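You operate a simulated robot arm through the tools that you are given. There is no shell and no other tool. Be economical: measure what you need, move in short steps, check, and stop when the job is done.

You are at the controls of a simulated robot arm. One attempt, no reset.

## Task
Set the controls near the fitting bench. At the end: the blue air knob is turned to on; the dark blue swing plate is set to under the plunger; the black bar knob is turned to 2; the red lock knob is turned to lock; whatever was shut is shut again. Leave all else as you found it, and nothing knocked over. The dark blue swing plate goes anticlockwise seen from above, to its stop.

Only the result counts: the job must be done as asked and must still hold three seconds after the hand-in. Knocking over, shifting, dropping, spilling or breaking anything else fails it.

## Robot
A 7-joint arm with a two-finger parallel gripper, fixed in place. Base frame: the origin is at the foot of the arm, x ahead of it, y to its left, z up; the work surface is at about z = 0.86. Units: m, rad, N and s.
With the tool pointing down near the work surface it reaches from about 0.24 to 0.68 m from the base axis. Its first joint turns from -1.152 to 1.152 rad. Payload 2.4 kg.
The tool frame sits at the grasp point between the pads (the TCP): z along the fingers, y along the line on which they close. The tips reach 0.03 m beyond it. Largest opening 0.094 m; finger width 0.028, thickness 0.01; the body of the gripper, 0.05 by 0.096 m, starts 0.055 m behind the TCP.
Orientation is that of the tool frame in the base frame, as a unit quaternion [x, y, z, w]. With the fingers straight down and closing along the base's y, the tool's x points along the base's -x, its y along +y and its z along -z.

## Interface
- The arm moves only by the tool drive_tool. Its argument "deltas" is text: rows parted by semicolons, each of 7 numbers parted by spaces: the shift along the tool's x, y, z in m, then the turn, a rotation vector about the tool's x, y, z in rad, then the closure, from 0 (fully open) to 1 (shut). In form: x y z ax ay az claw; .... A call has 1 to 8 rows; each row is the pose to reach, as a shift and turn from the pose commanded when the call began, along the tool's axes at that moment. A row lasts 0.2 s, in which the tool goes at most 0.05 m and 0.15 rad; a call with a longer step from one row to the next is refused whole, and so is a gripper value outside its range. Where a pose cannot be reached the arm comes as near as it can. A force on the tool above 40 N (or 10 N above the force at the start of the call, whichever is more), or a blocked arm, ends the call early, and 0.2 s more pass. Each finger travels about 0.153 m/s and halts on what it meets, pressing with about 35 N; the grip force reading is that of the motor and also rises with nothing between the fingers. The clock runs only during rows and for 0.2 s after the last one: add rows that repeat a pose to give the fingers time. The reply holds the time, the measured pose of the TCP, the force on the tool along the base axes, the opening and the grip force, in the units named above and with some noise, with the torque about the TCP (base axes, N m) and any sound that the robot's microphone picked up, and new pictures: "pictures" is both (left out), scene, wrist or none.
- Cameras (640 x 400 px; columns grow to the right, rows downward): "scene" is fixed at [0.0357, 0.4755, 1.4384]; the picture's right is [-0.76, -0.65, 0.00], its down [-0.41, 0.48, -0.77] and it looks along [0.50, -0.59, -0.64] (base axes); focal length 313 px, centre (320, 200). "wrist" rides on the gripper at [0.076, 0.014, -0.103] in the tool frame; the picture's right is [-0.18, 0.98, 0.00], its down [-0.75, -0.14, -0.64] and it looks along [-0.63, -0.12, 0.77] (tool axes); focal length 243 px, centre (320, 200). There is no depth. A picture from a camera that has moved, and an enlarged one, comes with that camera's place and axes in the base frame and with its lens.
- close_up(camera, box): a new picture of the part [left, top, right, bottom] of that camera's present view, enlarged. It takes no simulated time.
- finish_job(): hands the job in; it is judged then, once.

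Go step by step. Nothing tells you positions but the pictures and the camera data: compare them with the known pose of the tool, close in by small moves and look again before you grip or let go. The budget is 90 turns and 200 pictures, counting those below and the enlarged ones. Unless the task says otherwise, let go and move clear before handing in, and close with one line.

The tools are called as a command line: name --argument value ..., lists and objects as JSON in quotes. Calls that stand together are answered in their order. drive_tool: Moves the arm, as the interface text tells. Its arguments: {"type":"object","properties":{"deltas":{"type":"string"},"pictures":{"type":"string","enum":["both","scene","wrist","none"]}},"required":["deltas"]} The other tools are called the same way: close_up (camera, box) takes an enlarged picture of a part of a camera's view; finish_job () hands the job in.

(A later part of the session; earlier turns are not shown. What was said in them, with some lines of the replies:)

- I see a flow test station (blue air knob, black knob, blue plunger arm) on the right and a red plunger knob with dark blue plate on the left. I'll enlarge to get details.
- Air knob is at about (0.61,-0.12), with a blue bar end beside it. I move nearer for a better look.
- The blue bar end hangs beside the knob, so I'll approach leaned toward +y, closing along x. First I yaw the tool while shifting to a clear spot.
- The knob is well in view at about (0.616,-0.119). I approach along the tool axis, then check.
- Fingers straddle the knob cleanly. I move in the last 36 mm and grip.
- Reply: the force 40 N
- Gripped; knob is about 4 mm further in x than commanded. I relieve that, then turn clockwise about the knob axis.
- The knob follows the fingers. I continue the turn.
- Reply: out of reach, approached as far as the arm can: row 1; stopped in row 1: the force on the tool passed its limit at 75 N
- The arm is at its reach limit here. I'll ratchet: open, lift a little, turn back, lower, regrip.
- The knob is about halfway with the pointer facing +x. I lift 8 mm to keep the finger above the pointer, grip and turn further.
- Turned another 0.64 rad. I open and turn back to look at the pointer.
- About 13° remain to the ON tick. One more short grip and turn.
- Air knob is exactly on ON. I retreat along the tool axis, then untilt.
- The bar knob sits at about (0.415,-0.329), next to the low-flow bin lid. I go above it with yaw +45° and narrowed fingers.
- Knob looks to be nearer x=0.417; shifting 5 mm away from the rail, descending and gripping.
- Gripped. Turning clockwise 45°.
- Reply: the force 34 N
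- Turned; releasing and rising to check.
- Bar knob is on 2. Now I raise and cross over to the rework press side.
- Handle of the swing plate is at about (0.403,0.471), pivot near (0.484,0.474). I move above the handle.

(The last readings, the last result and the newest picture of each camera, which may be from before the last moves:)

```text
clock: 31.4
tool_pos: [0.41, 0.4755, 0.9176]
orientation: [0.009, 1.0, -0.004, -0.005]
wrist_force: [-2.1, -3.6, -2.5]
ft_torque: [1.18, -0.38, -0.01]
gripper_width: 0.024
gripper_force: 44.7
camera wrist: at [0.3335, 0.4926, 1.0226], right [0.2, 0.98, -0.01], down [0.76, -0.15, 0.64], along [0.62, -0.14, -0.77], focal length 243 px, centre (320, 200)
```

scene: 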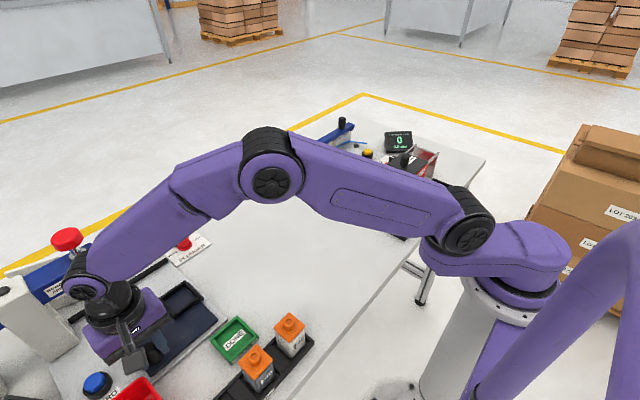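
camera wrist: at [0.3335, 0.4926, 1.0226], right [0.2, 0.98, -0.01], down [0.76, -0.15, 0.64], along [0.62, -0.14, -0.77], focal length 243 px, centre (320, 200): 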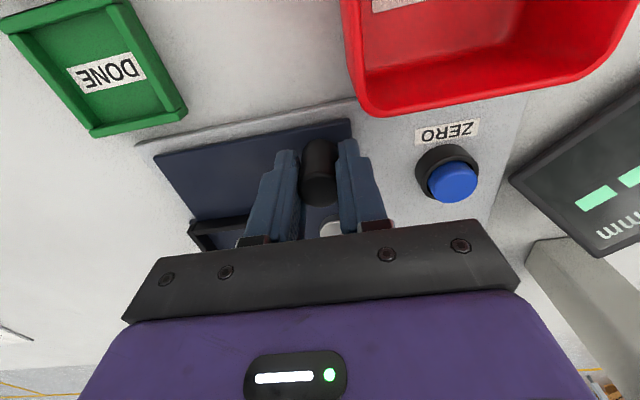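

Firm grip. Now I swing the plate anticlockwise about its pivot.

drive_tool --deltas "-0.0009 -0.0114 0 0 0 -0.15 0.8; -0.0034 -0.0225 0 0 0 -0.3 0.8; -0.0076 -0.0331 0 0 0 -0.45 0.8; -0.0133 -0.0429 0 0 0 -0.6 0.8; -0.0204 -0.0518 0 0 0 -0.75 0.8" --pictures "both"

```text
clock: 32.5
tool_pos: [0.4289, 0.4237, 0.918]
orientation: [-0.36, 0.933, -0.002, -0.005]
wrist_force: [7.7, 7.1, -9.4]
ft_torque: [0.39, 0.6, -0.03]
gripper_width: 0.0238
gripper_force: 44.8
camera wrist: at [0.3634, 0.385, 1.023], right [-0.52, 0.85, 0.0], down [0.66, 0.41, 0.63], along [0.54, 0.33, -0.77], focal length 243 px, centre (320, 200)
```

scene: 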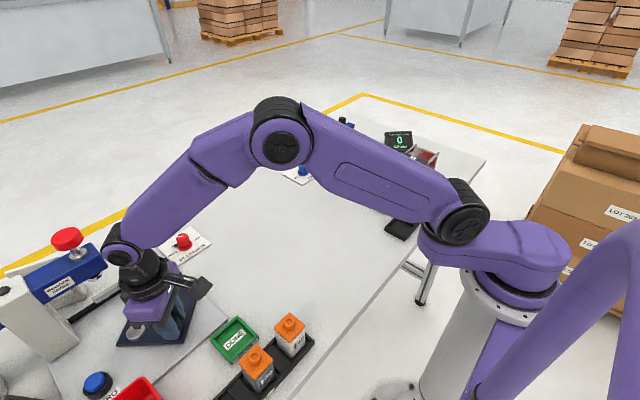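
wrist: 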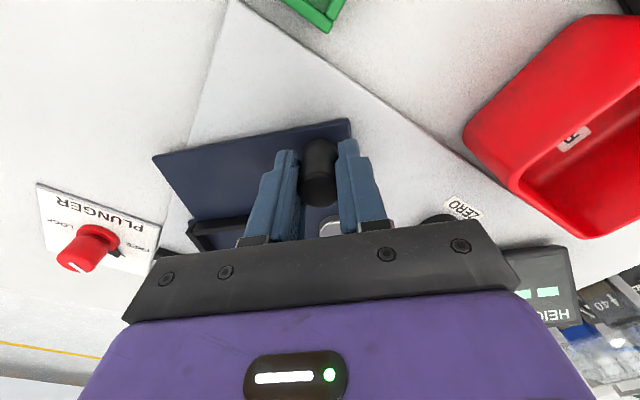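

drive_tool --deltas "-0.0009 -0.0114 0 0 0 -0.15 0.8; -0.0034 -0.0225 0 0 0 -0.3 0.8; -0.0076 -0.0331 0 0 0 -0.45 0.8; -0.0133 -0.0429 0 0 0 -0.6 0.8; -0.0204 -0.0518 0 0 0 -0.75 0.8; -0.0242 -0.0556 0 0 0 -0.82 0.8" --pictures "both"

```text
clock: 34.0
tool_pos: [0.4837, 0.3995, 0.918]
orientation: [-0.703, 0.711, 0.0, -0.006]
wrist_force: [-1.5, 8.7, -6.4]
ft_torque: [-0.96, -1.07, 0.16]
gripper_width: 0.0237
gripper_force: 44.4
camera wrist: at [0.4686, 0.3252, 1.0232], right [-0.98, 0.2, 0.01], down [0.16, 0.76, 0.63], along [0.12, 0.62, -0.77], focal length 243 px, centre (320, 200)
```

scene: 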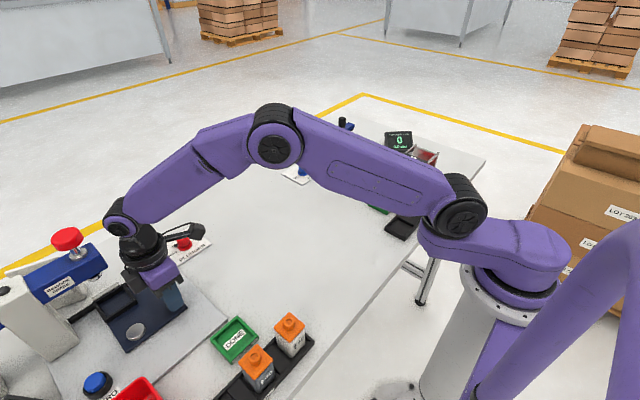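
wrist: 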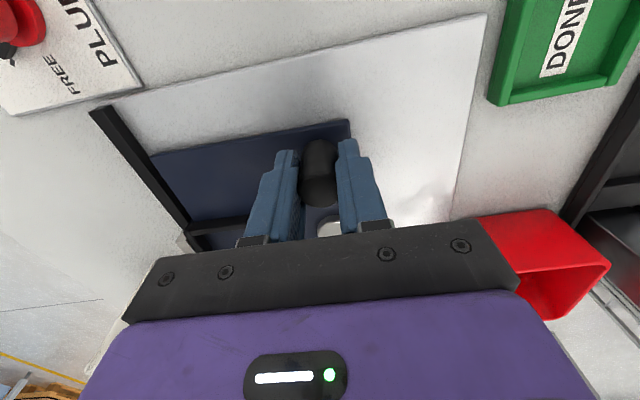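

Now about 90°. I push slightly further to find the stop.

drive_tool --deltas "-0.0003 -0.006 0 0 0 -0.08 0.8; -0.0009 -0.0114 0 0 0 -0.15 0.8; -0.002 -0.017 0 0 0 -0.225 0.8; -0.0034 -0.0225 0 0 0 -0.3 0.8" --pictures "both"

```text
clock: 34.5
tool_pos: [0.485, 0.3999, 0.9179]
orientation: [0.746, -0.666, -0.004, 0.016]
wrist_force: [-11.8, -8.2, 9.0]
ft_torque: [0.57, -1.04, 0.19]
gripper_width: 0.0245
gripper_force: 44.1
stopped in row 2: the force on the tool passed its limit at 47 N (the readings are from after the stop); the commanded pose is now the measured one
camera wrist: at [0.4816, 0.3258, 1.0237], right [-1.0, 0.07, 0.03], down [0.07, 0.78, 0.63], along [0.03, 0.63, -0.78], focal length 243 px, centre (320, 200)
```

scene: 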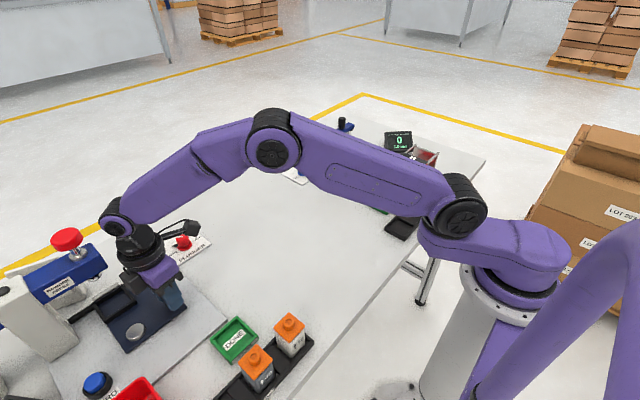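
wrist: 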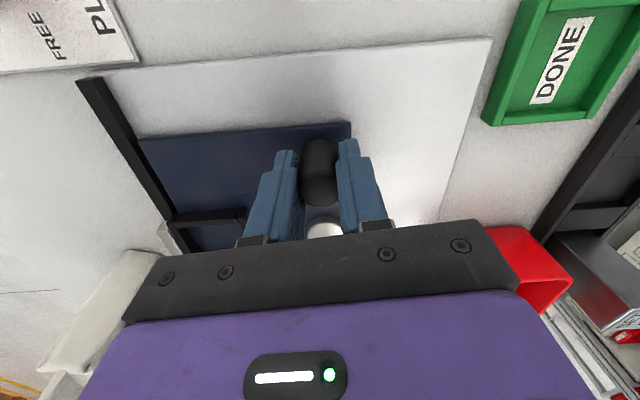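

It hit the stop. Releasing and rising to check.

drive_tool --deltas "0 0 0 0 0 0 0.4; 0 0 0 0 0 0 0.4; 0 0 -0.04 0 0 0 0.4; -0.02 0 -0.08 0 0 0 0.4; 0 0 -0.13 0 0 0 0.2; 0.02 0 -0.18 0 0 0 0.2" --pictures "both"

close_up --camera "scene" --box '[0, 200, 300, 400]'

```text
refused: row 5 steps farther than a row can; nothing moved
```

```text
2.00 times, centred on (150, 300) of scene
camera zoom: at [0.0352, 0.4751, 1.4386], right [-0.76, -0.65, 0.0], down [-0.41, 0.48, -0.77], along [0.5, -0.59, -0.64], focal length 626 px, centre (660, 0)
```

zoom: 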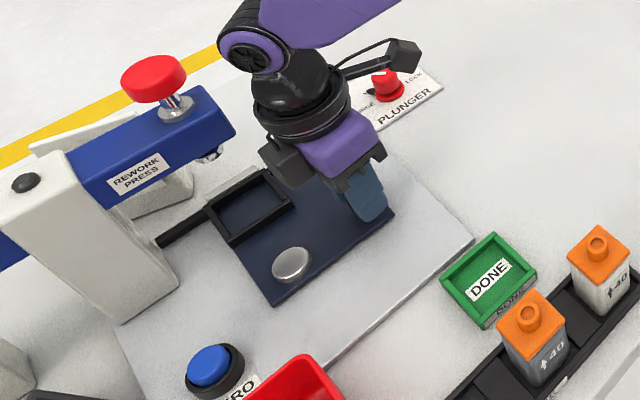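

drive_tool --deltas "0 0 0 0 0 0 0.4; 0 0 0 0 0 0 0.4; 0 0 -0.04 0 0 0 0.4; 0 0 -0.08 0 0 0 0.4; 0.02 0 -0.12 0 0 0 0.2; 0.04 0 -0.16 0 0 0 0.1; 0.07 0 -0.19 0 0 0 0" --pictures "both"

close_up --camera "scene" --box '[0, 200, 300, 400]'

```text
clock: 36.1
tool_pos: [0.4991, 0.3341, 1.1092]
orientation: [0.745, -0.666, -0.003, 0.015]
wrist_force: [-0.1, -0.2, 0.6]
ft_torque: [-0.01, -0.01, 0.0]
gripper_width: 0.094
gripper_force: 0.0
camera wrist: at [0.4954, 0.2598, 1.2148], right [-1.0, 0.07, 0.02], down [0.07, 0.78, 0.63], along [0.03, 0.63, -0.78], focal length 243 px, centre (320, 200)
```

scene: 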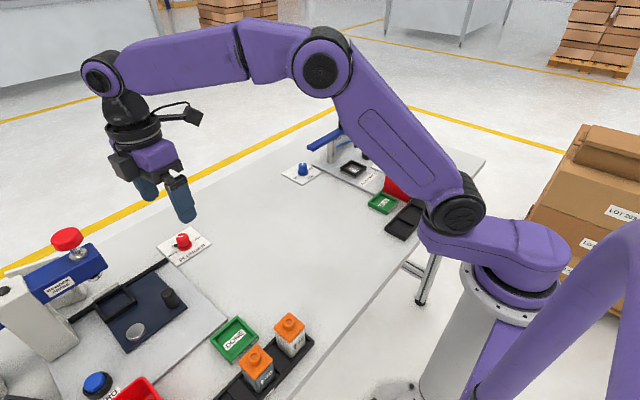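
wrist: 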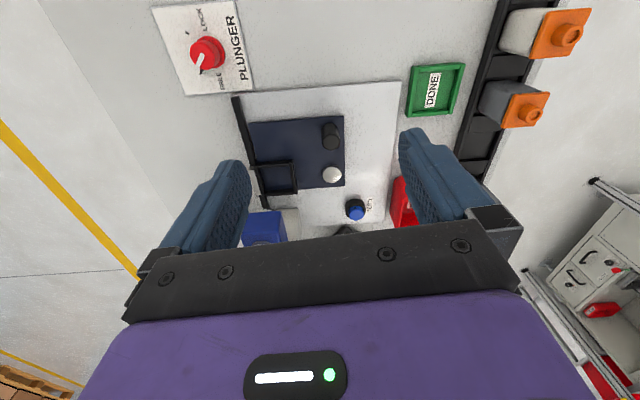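

```text
2.00 times, centred on (150, 300) of scene
camera zoom: at [0.0357, 0.4755, 1.4385], right [-0.76, -0.65, 0.0], down [-0.41, 0.48, -0.77], along [0.5, -0.59, -0.64], focal length 626 px, centre (660, 0)
```

zoom: 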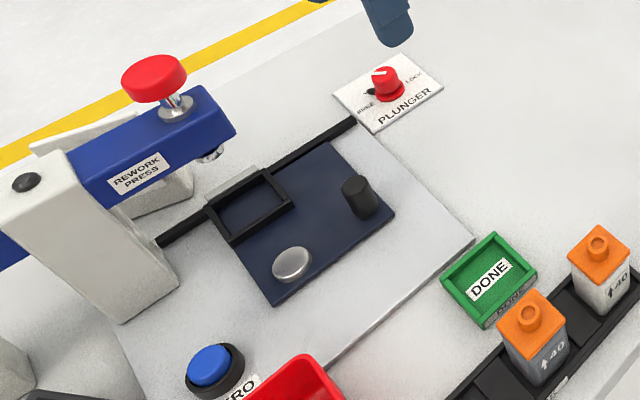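

Plate is square at its stop under the plunger. Now the red plunger knob.

close_up --camera "wrist" --box '[140, 0, 270, 100]'

close_up --camera "scene" --box '[150, 215, 230, 275]'

```text
4.00 times, centred on (205, 50) of wrist
camera zoom: at [0.4954, 0.2598, 1.2148], right [-1.0, 0.07, 0.02], down [0.07, 0.78, 0.63], along [0.03, 0.63, -0.78], focal length 970 px, centre (780, 800)
```

zoom: 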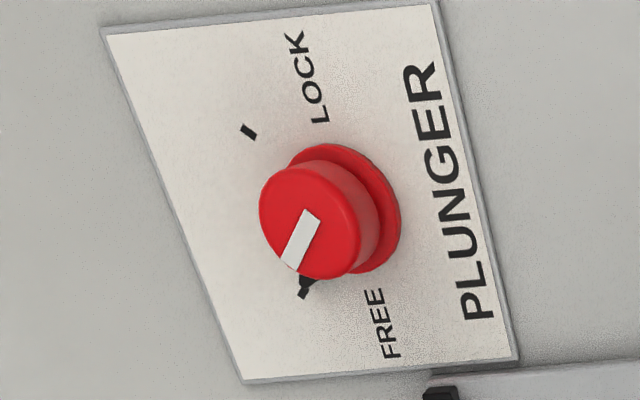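

```text
6.67 times, centred on (190, 245) of scene
camera zoom: at [0.0357, 0.4755, 1.4385], right [-0.76, -0.65, 0.0], down [-0.41, 0.48, -0.77], along [0.5, -0.59, -0.64], focal length 2087 px, centre (1187, -100)
```

zoom: 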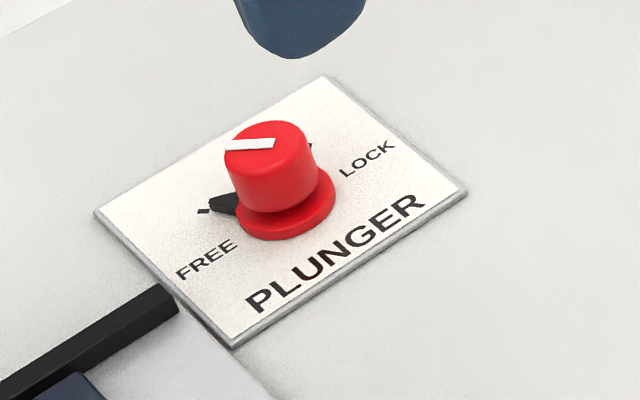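

It needs a 90° clockwise turn. It is near the reach limit, so I'll lean the tool back toward the base. First yaw and move nearer.

drive_tool --deltas "0.025 -0.018 0.003 0 0 0.15 0; 0.05 -0.036 0.006 0 0 0.3 0; 0.07 -0.053 0.009 0 0 0.45 0" --pictures "none"

drive_tool --deltas "0 0 0 0 -0.15 0 0; 0 0 0 0 -0.3 0 0; 0 0 0 0 -0.4 0 0.3" --pictures "wrist"

```text
clock: 36.9
tool_pos: [0.5603, 0.2703, 1.0992]
orientation: [-0.577, 0.816, 0.0, -0.016]
wrist_force: [-0.2, 0.8, 0.1]
ft_torque: [-0.06, 0.01, 0.01]
gripper_width: 0.0939
gripper_force: 0.0
```

```text
clock: 37.7
tool_pos: [0.5591, 0.2709, 1.0989]
orientation: [-0.566, 0.803, 0.116, 0.148]
wrist_force: [0.8, -0.5, -0.2]
ft_torque: [0.01, -0.01, 0.01]
gripper_width: 0.0657
gripper_force: 0.0
camera wrist: at [0.5099, 0.1732, 1.1687], right [-0.87, 0.49, 0.09], down [0.3, 0.39, 0.87], along [0.39, 0.78, -0.48], focal length 243 px, centre (320, 200)
```

wrist: 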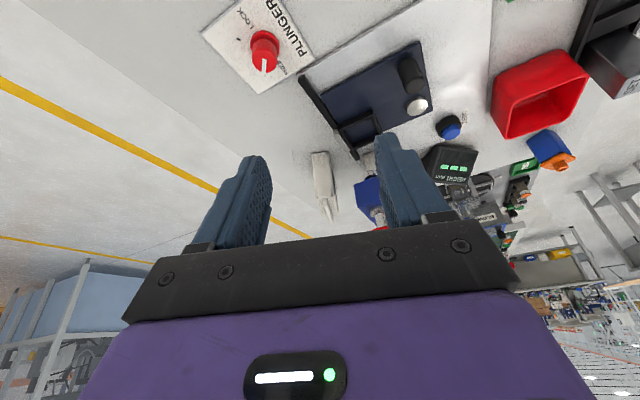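

drive_tool --deltas "0.01 -0.015 0.032 0 0 0 0.36; 0.02 -0.03 0.065 0 0 0 0.36; 0.03 -0.045 0.1 0 0 0 0.36; 0.039 -0.0548 0.1287 0 0 0 0.36" --pictures "both"

```text
clock: 38.7
tool_pos: [0.6124, 0.2627, 0.9637]
orientation: [-0.566, 0.803, 0.115, 0.147]
wrist_force: [0.5, 0.0, 0.0]
ft_torque: [0.01, 0.01, 0.01]
gripper_width: 0.0601
gripper_force: 0.1
camera wrist: at [0.563, 0.1665, 1.033], right [-0.87, 0.49, 0.08], down [0.3, 0.39, 0.87], along [0.39, 0.78, -0.48], focal length 243 px, centre (320, 200)
```

scene: 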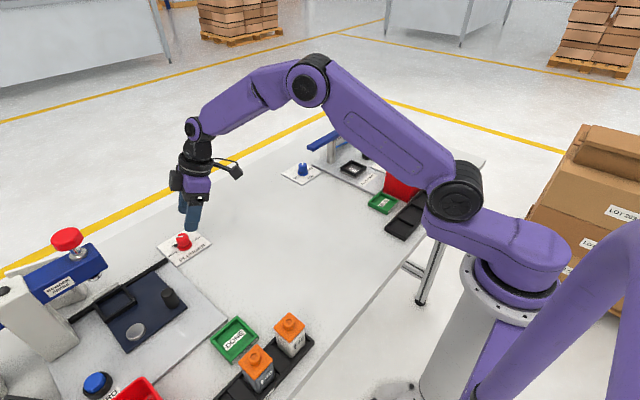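
wrist: 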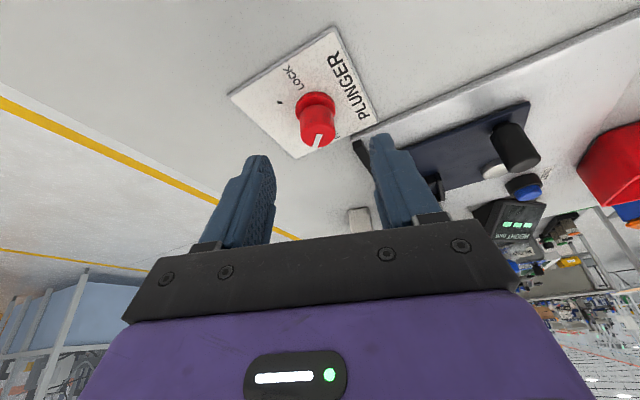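

Knob at about (0.622,0.289). I descend and grip.

drive_tool --deltas "0.0021 -0.0014 0.025 0 0 0 0.36; 0.0021 -0.0014 0.045 0 0 0 0.36; 0.0021 -0.0014 0.0591 0 0 0 0.36; 0.0021 -0.0014 0.0591 0 0 0 0.85; 0.0021 -0.0014 0.0591 0 0 0 0.85" --pictures "both"

```text
clock: 39.9
tool_pos: [0.6221, 0.2796, 0.9066]
orientation: [-0.565, 0.803, 0.115, 0.147]
wrist_force: [10.7, 0.1, -8.8]
ft_torque: [0.09, -0.91, -0.17]
gripper_width: 0.027
gripper_force: 44.9
camera wrist: at [0.5704, 0.1838, 0.9767], right [-0.87, 0.49, 0.08], down [0.3, 0.39, 0.87], along [0.39, 0.78, -0.48], focal length 243 px, centre (320, 200)
```

scene: 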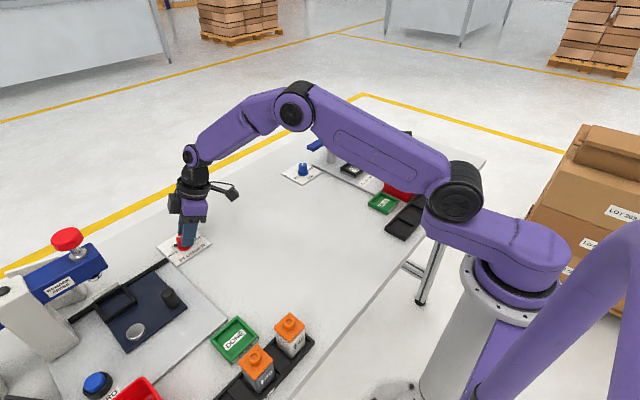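
wrist: 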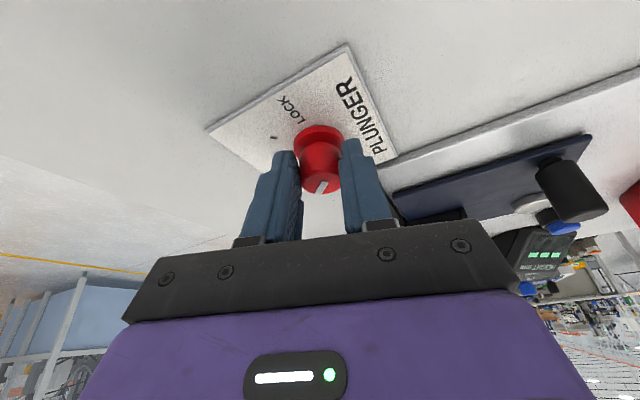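

drive_tool --deltas "0 -0.0025 0 0 0 0 0.85; -0.0001 -0.0013 0 0.055 -0.003 0.139 0.85; -0.0003 -0.0001 0.0001 0.111 -0.006 0.279 0.85; -0.0007 0.001 0.0003 0.166 -0.008 0.418 0.85; -0.0013 0.002 0.0005 0.221 -0.011 0.558 0.85; -0.002 0.003 0.0008 0.277 -0.014 0.697 0.85" --pictures "both"

```text
clock: 41.3
tool_pos: [0.6125, 0.2877, 0.9074]
orientation: [-0.236, 0.954, 0.052, 0.176]
wrist_force: [-34.9, 1.6, 13.2]
ft_torque: [-0.49, 0.55, 0.28]
gripper_width: 0.0267
gripper_force: 45.2
camera wrist: at [0.51, 0.25, 0.9778], right [-0.31, 0.95, 0.08], down [0.49, 0.08, 0.87], along [0.81, 0.31, -0.49], focal length 243 px, centre (320, 200)
```

scene: 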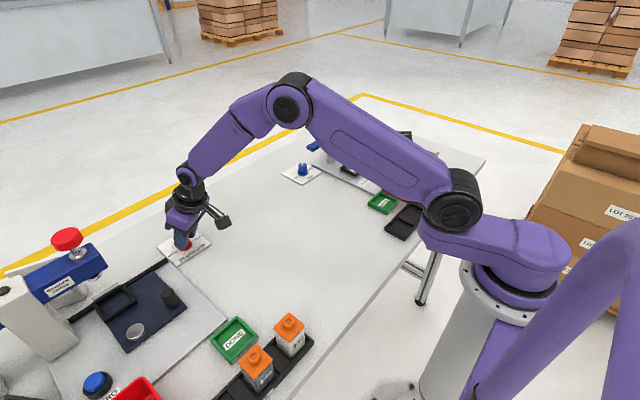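
wrist: 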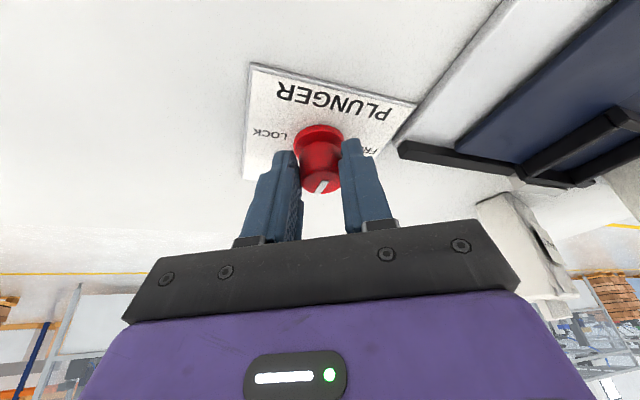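

Turning well; I relieve the side force and continue.

drive_tool --deltas "0.0033 0.0019 -0.0012 0 0 0 0.85; 0.0032 0.0031 -0.0012 0.054 -0.002 0.139 0.85; 0.003 0.0043 -0.0011 0.108 -0.005 0.279 0.85; 0.0026 0.0054 -0.0009 0.162 -0.007 0.418 0.85; 0.002 0.0064 -0.0007 0.216 -0.01 0.558 0.85; 0.0013 0.0074 -0.0004 0.27 -0.012 0.697 0.85; 0.001 0.0077 -0.0003 0.295 -0.013 0.763 0.85" --pictures "wrist"

```text
clock: 42.9
tool_pos: [0.6101, 0.2993, 0.908]
orientation: [0.16, 0.969, -0.018, 0.188]
wrist_force: [4.2, 28.0, -18.4]
ft_torque: [-0.21, 0.35, 1.12]
gripper_width: 0.0274
gripper_force: 44.7
camera wrist: at [0.5109, 0.3465, 0.9773], right [0.47, 0.88, 0.09], down [0.39, -0.3, 0.87], along [0.79, -0.38, -0.48], focal length 243 px, centre (320, 200)
```

wrist: 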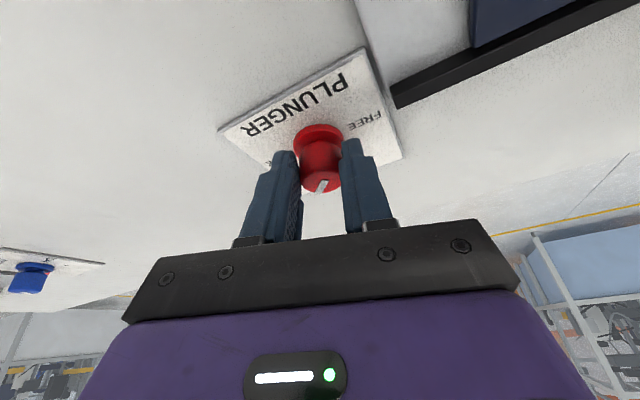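

Some resisting torque suggests the stop is reached. Releasing and backing off to look.

drive_tool --deltas "0 0 0 0 0 0 0.36; 0 0 0 0 0 0 0.36; 0 0 -0.03 0 0 0 0.36; 0 0 -0.06 0 0 0 0.36; 0 0 -0.1 0 0 0 0.2; 0 0 -0.14 0 0 0 0" --pictures "wrist"

close_up --camera "wrist" --box '[230, 10, 410, 150]'

close_up --camera "scene" --box '[150, 215, 230, 275]'

```text
clock: 44.3
tool_pos: [0.5619, 0.3048, 1.0401]
orientation: [0.167, 0.968, -0.021, 0.185]
wrist_force: [0.0, 0.0, -0.1]
ft_torque: [0.01, 0.02, 0.01]
gripper_width: 0.0939
gripper_force: 0.1
camera wrist: at [0.4635, 0.3539, 1.1091], right [0.49, 0.87, 0.09], down [0.39, -0.3, 0.87], along [0.78, -0.39, -0.49], focal length 243 px, centre (320, 200)
```

wrist: 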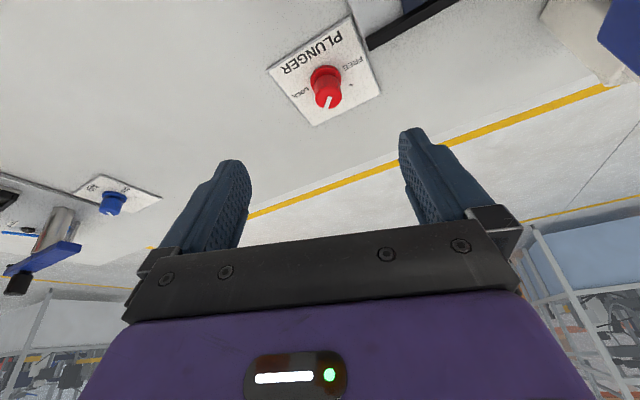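

```text
2.86 times, centred on (320, 80) of wrist
camera zoom: at [0.4635, 0.3539, 1.1091], right [0.49, 0.87, 0.09], down [0.39, -0.3, 0.87], along [0.78, -0.39, -0.49], focal length 693 px, centre (320, 543)
```

zoom: 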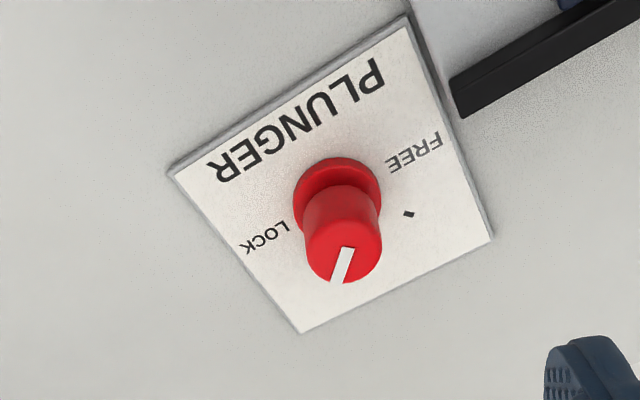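

```text
6.67 times, centred on (190, 245) of scene
camera zoom: at [0.0357, 0.4755, 1.4384], right [-0.76, -0.65, 0.0], down [-0.41, 0.48, -0.77], along [0.5, -0.59, -0.64], focal length 2087 px, centre (1187, -100)
```

zoom: 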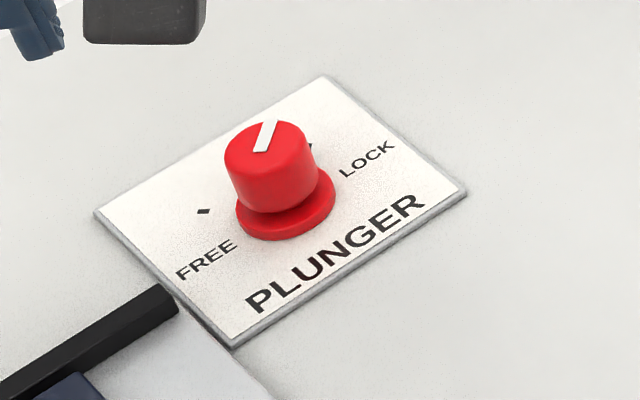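

I need a top-down look at the pointer; I tilt the tool so the camera looks down.

drive_tool --deltas "0 0 0 0 0.15 0 0; 0 0 0 0 0.3 0 0; 0 0 0 0 0.45 0 0; 0 0 0 0 0.6 0 0; 0 0 0 0 0.75 0 0; 0 0 0 0 0.85 0 0" --pictures "wrist"

close_up --camera "wrist" --box '[230, 30, 410, 170]'

```text
clock: 45.7
tool_pos: [0.545, 0.2964, 1.0364]
orientation: [0.16, 0.961, 0.049, -0.221]
wrist_force: [0.0, 0.1, -0.5]
ft_torque: [-0.01, 0.01, 0.0]
gripper_width: 0.0941
gripper_force: 0.1
out of reach, approached as far as the arm can: row 5, 6
camera wrist: at [0.5273, 0.3157, 1.1637], right [0.48, 0.88, -0.06], down [0.86, -0.45, 0.24], along [0.18, -0.17, -0.97], focal length 243 px, centre (320, 200)
```

wrist: 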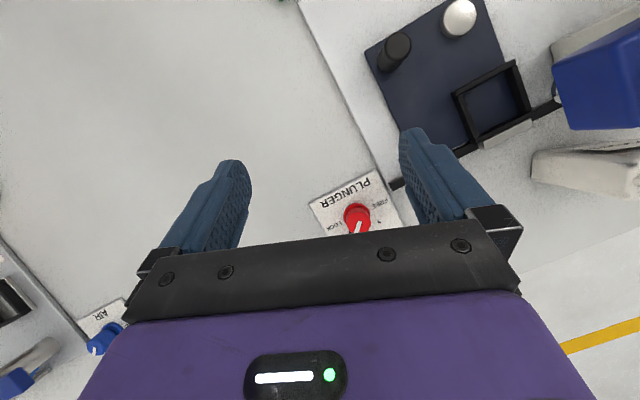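

```text
2.86 times, centred on (320, 100) of wrist
camera zoom: at [0.5273, 0.3157, 1.1637], right [0.48, 0.88, -0.06], down [0.86, -0.45, 0.24], along [0.18, -0.17, -0.97], focal length 693 px, centre (320, 486)
```

zoom: 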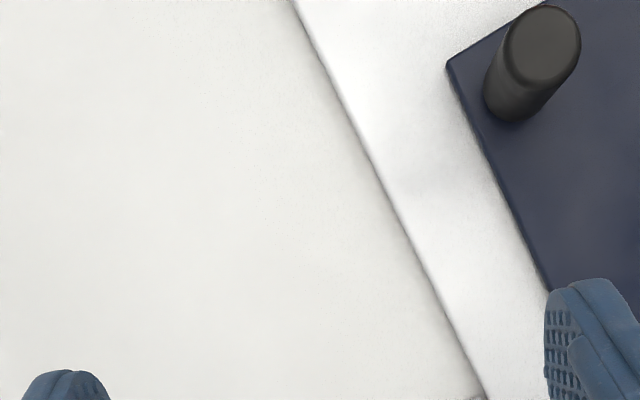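

drive_tool --deltas "0 0 0 0 -0.15 0 0; 0 0 0 0 -0.3 0 0; 0 0 0 0 -0.35 0 0" --pictures "none"

close_up --camera "wrist" --box '[270, 80, 430, 220]'

```text
clock: 46.5
tool_pos: [0.546, 0.2965, 1.0357]
orientation: [0.166, 0.984, 0.021, -0.06]
wrist_force: [0.5, 0.0, -0.4]
ft_torque: [0.0, -0.04, 0.01]
gripper_width: 0.094
gripper_force: 0.1
```

```text
2.86 times, centred on (350, 150) of wrist
camera zoom: at [0.4899, 0.3295, 1.1493], right [0.5, 0.87, 0.0], down [0.73, -0.42, 0.54], along [0.47, -0.27, -0.84], focal length 693 px, centre (234, 343)
```

zoom: 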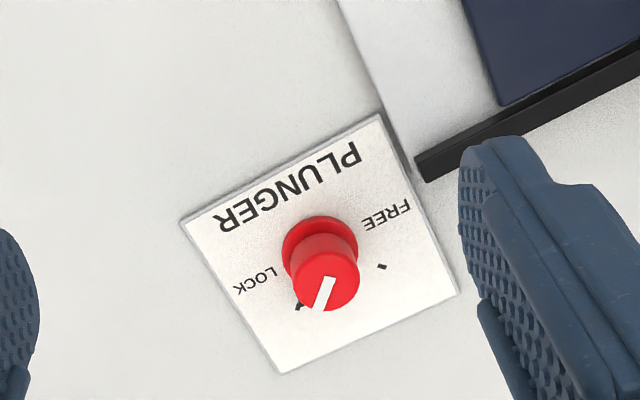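

close_up --camera "wrist" --box '[320, 140, 380, 195]'

```text
7.27 times, centred on (350, 168) of wrist
camera zoom: at [0.4899, 0.3295, 1.1493], right [0.5, 0.87, 0.0], down [0.73, -0.42, 0.54], along [0.47, -0.27, -0.84], focal length 1764 px, centre (102, 436)
```

zoom: 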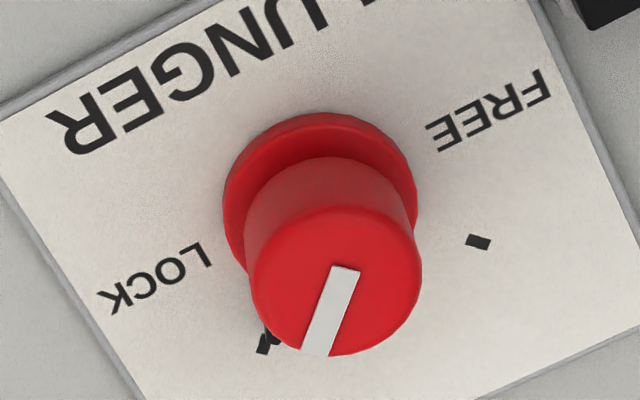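

All four controls look right. A final raise and check of the whole scene.

drive_tool --deltas "0.03 0 -0.04 0 0 0 0; 0.06 -0.02 -0.08 0 0 0 0; 0.09 -0.05 -0.1 0 0 0 0; 0.1 -0.1 -0.1 0 0 0 0; 0.1 -0.15 -0.1 0 0 0 0" --pictures "scene"

close_up --camera "scene" --box '[0, 200, 320, 400]'

close_up --camera "scene" --box '[270, 100, 470, 245]'

```text
refused: row 2 steps farther than a row can; nothing moved
```

```text
2.00 times, centred on (160, 300) of scene
camera zoom: at [0.0357, 0.4755, 1.4384], right [-0.76, -0.65, 0.0], down [-0.41, 0.48, -0.77], along [0.5, -0.59, -0.64], focal length 626 px, centre (640, 0)
```

zoom: 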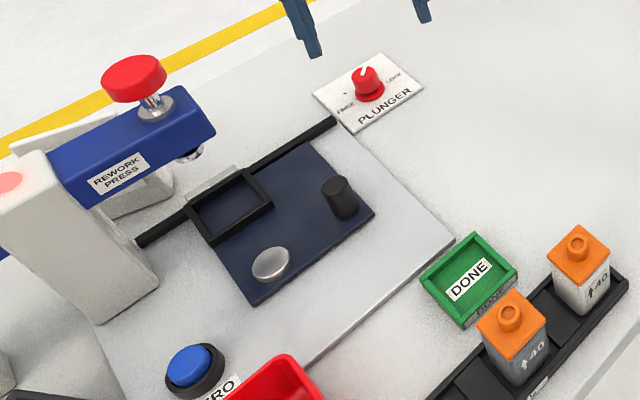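

```text
2.76 times, centred on (370, 172) of scene
camera zoom: at [0.0357, 0.4755, 1.4384], right [-0.76, -0.65, 0.0], down [-0.41, 0.48, -0.77], along [0.5, -0.59, -0.64], focal length 864 px, centre (182, 276)
```

zoom: 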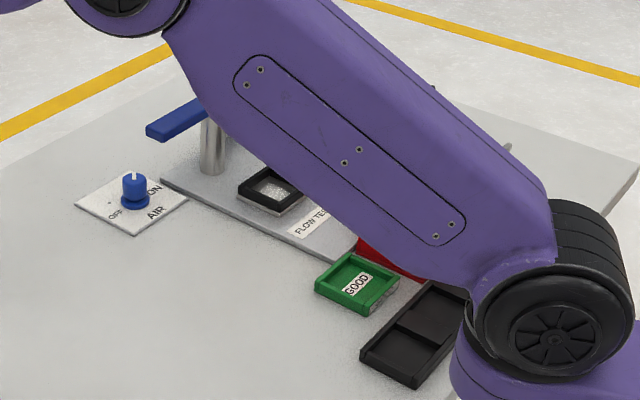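

The press lamp lights, consistent with locked. Raising clear, then final look at the flow side.

drive_tool --deltas "0.02 0 -0.04 0 0 0 0; 0.04 0 -0.08 0 0 0 0; 0.06 -0.01 -0.12 0 0 0 0; 0.08 -0.03 -0.14 0 0 0 0" --pictures "scene"

```text
clock: 47.5
tool_pos: [0.4767, 0.2862, 1.1854]
orientation: [0.165, 0.984, 0.021, -0.062]
wrist_force: [-0.4, 0.5, -0.4]
ft_torque: [0.05, -0.01, 0.01]
gripper_width: 0.094
gripper_force: 0.1
```

scene: 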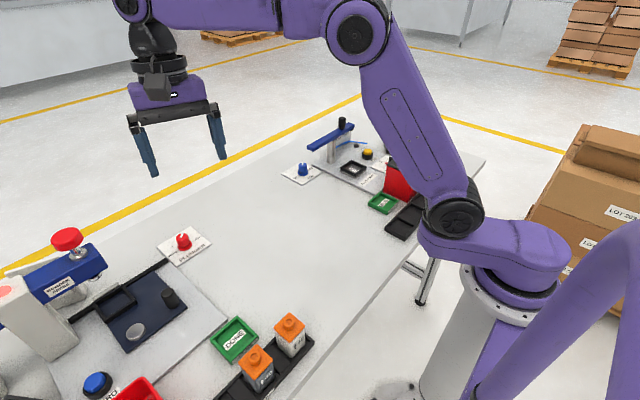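

Everything is set, nothing is disturbed and the arm is clear; handing in.

finish_job

```text
The job is handed in.
```

The job is handed in: the air knob is on, the swing plate is at its stop under the plunger, the bar knob is on 2 and the lock knob is on lock; I opened nothing, so nothing needed shutting again.
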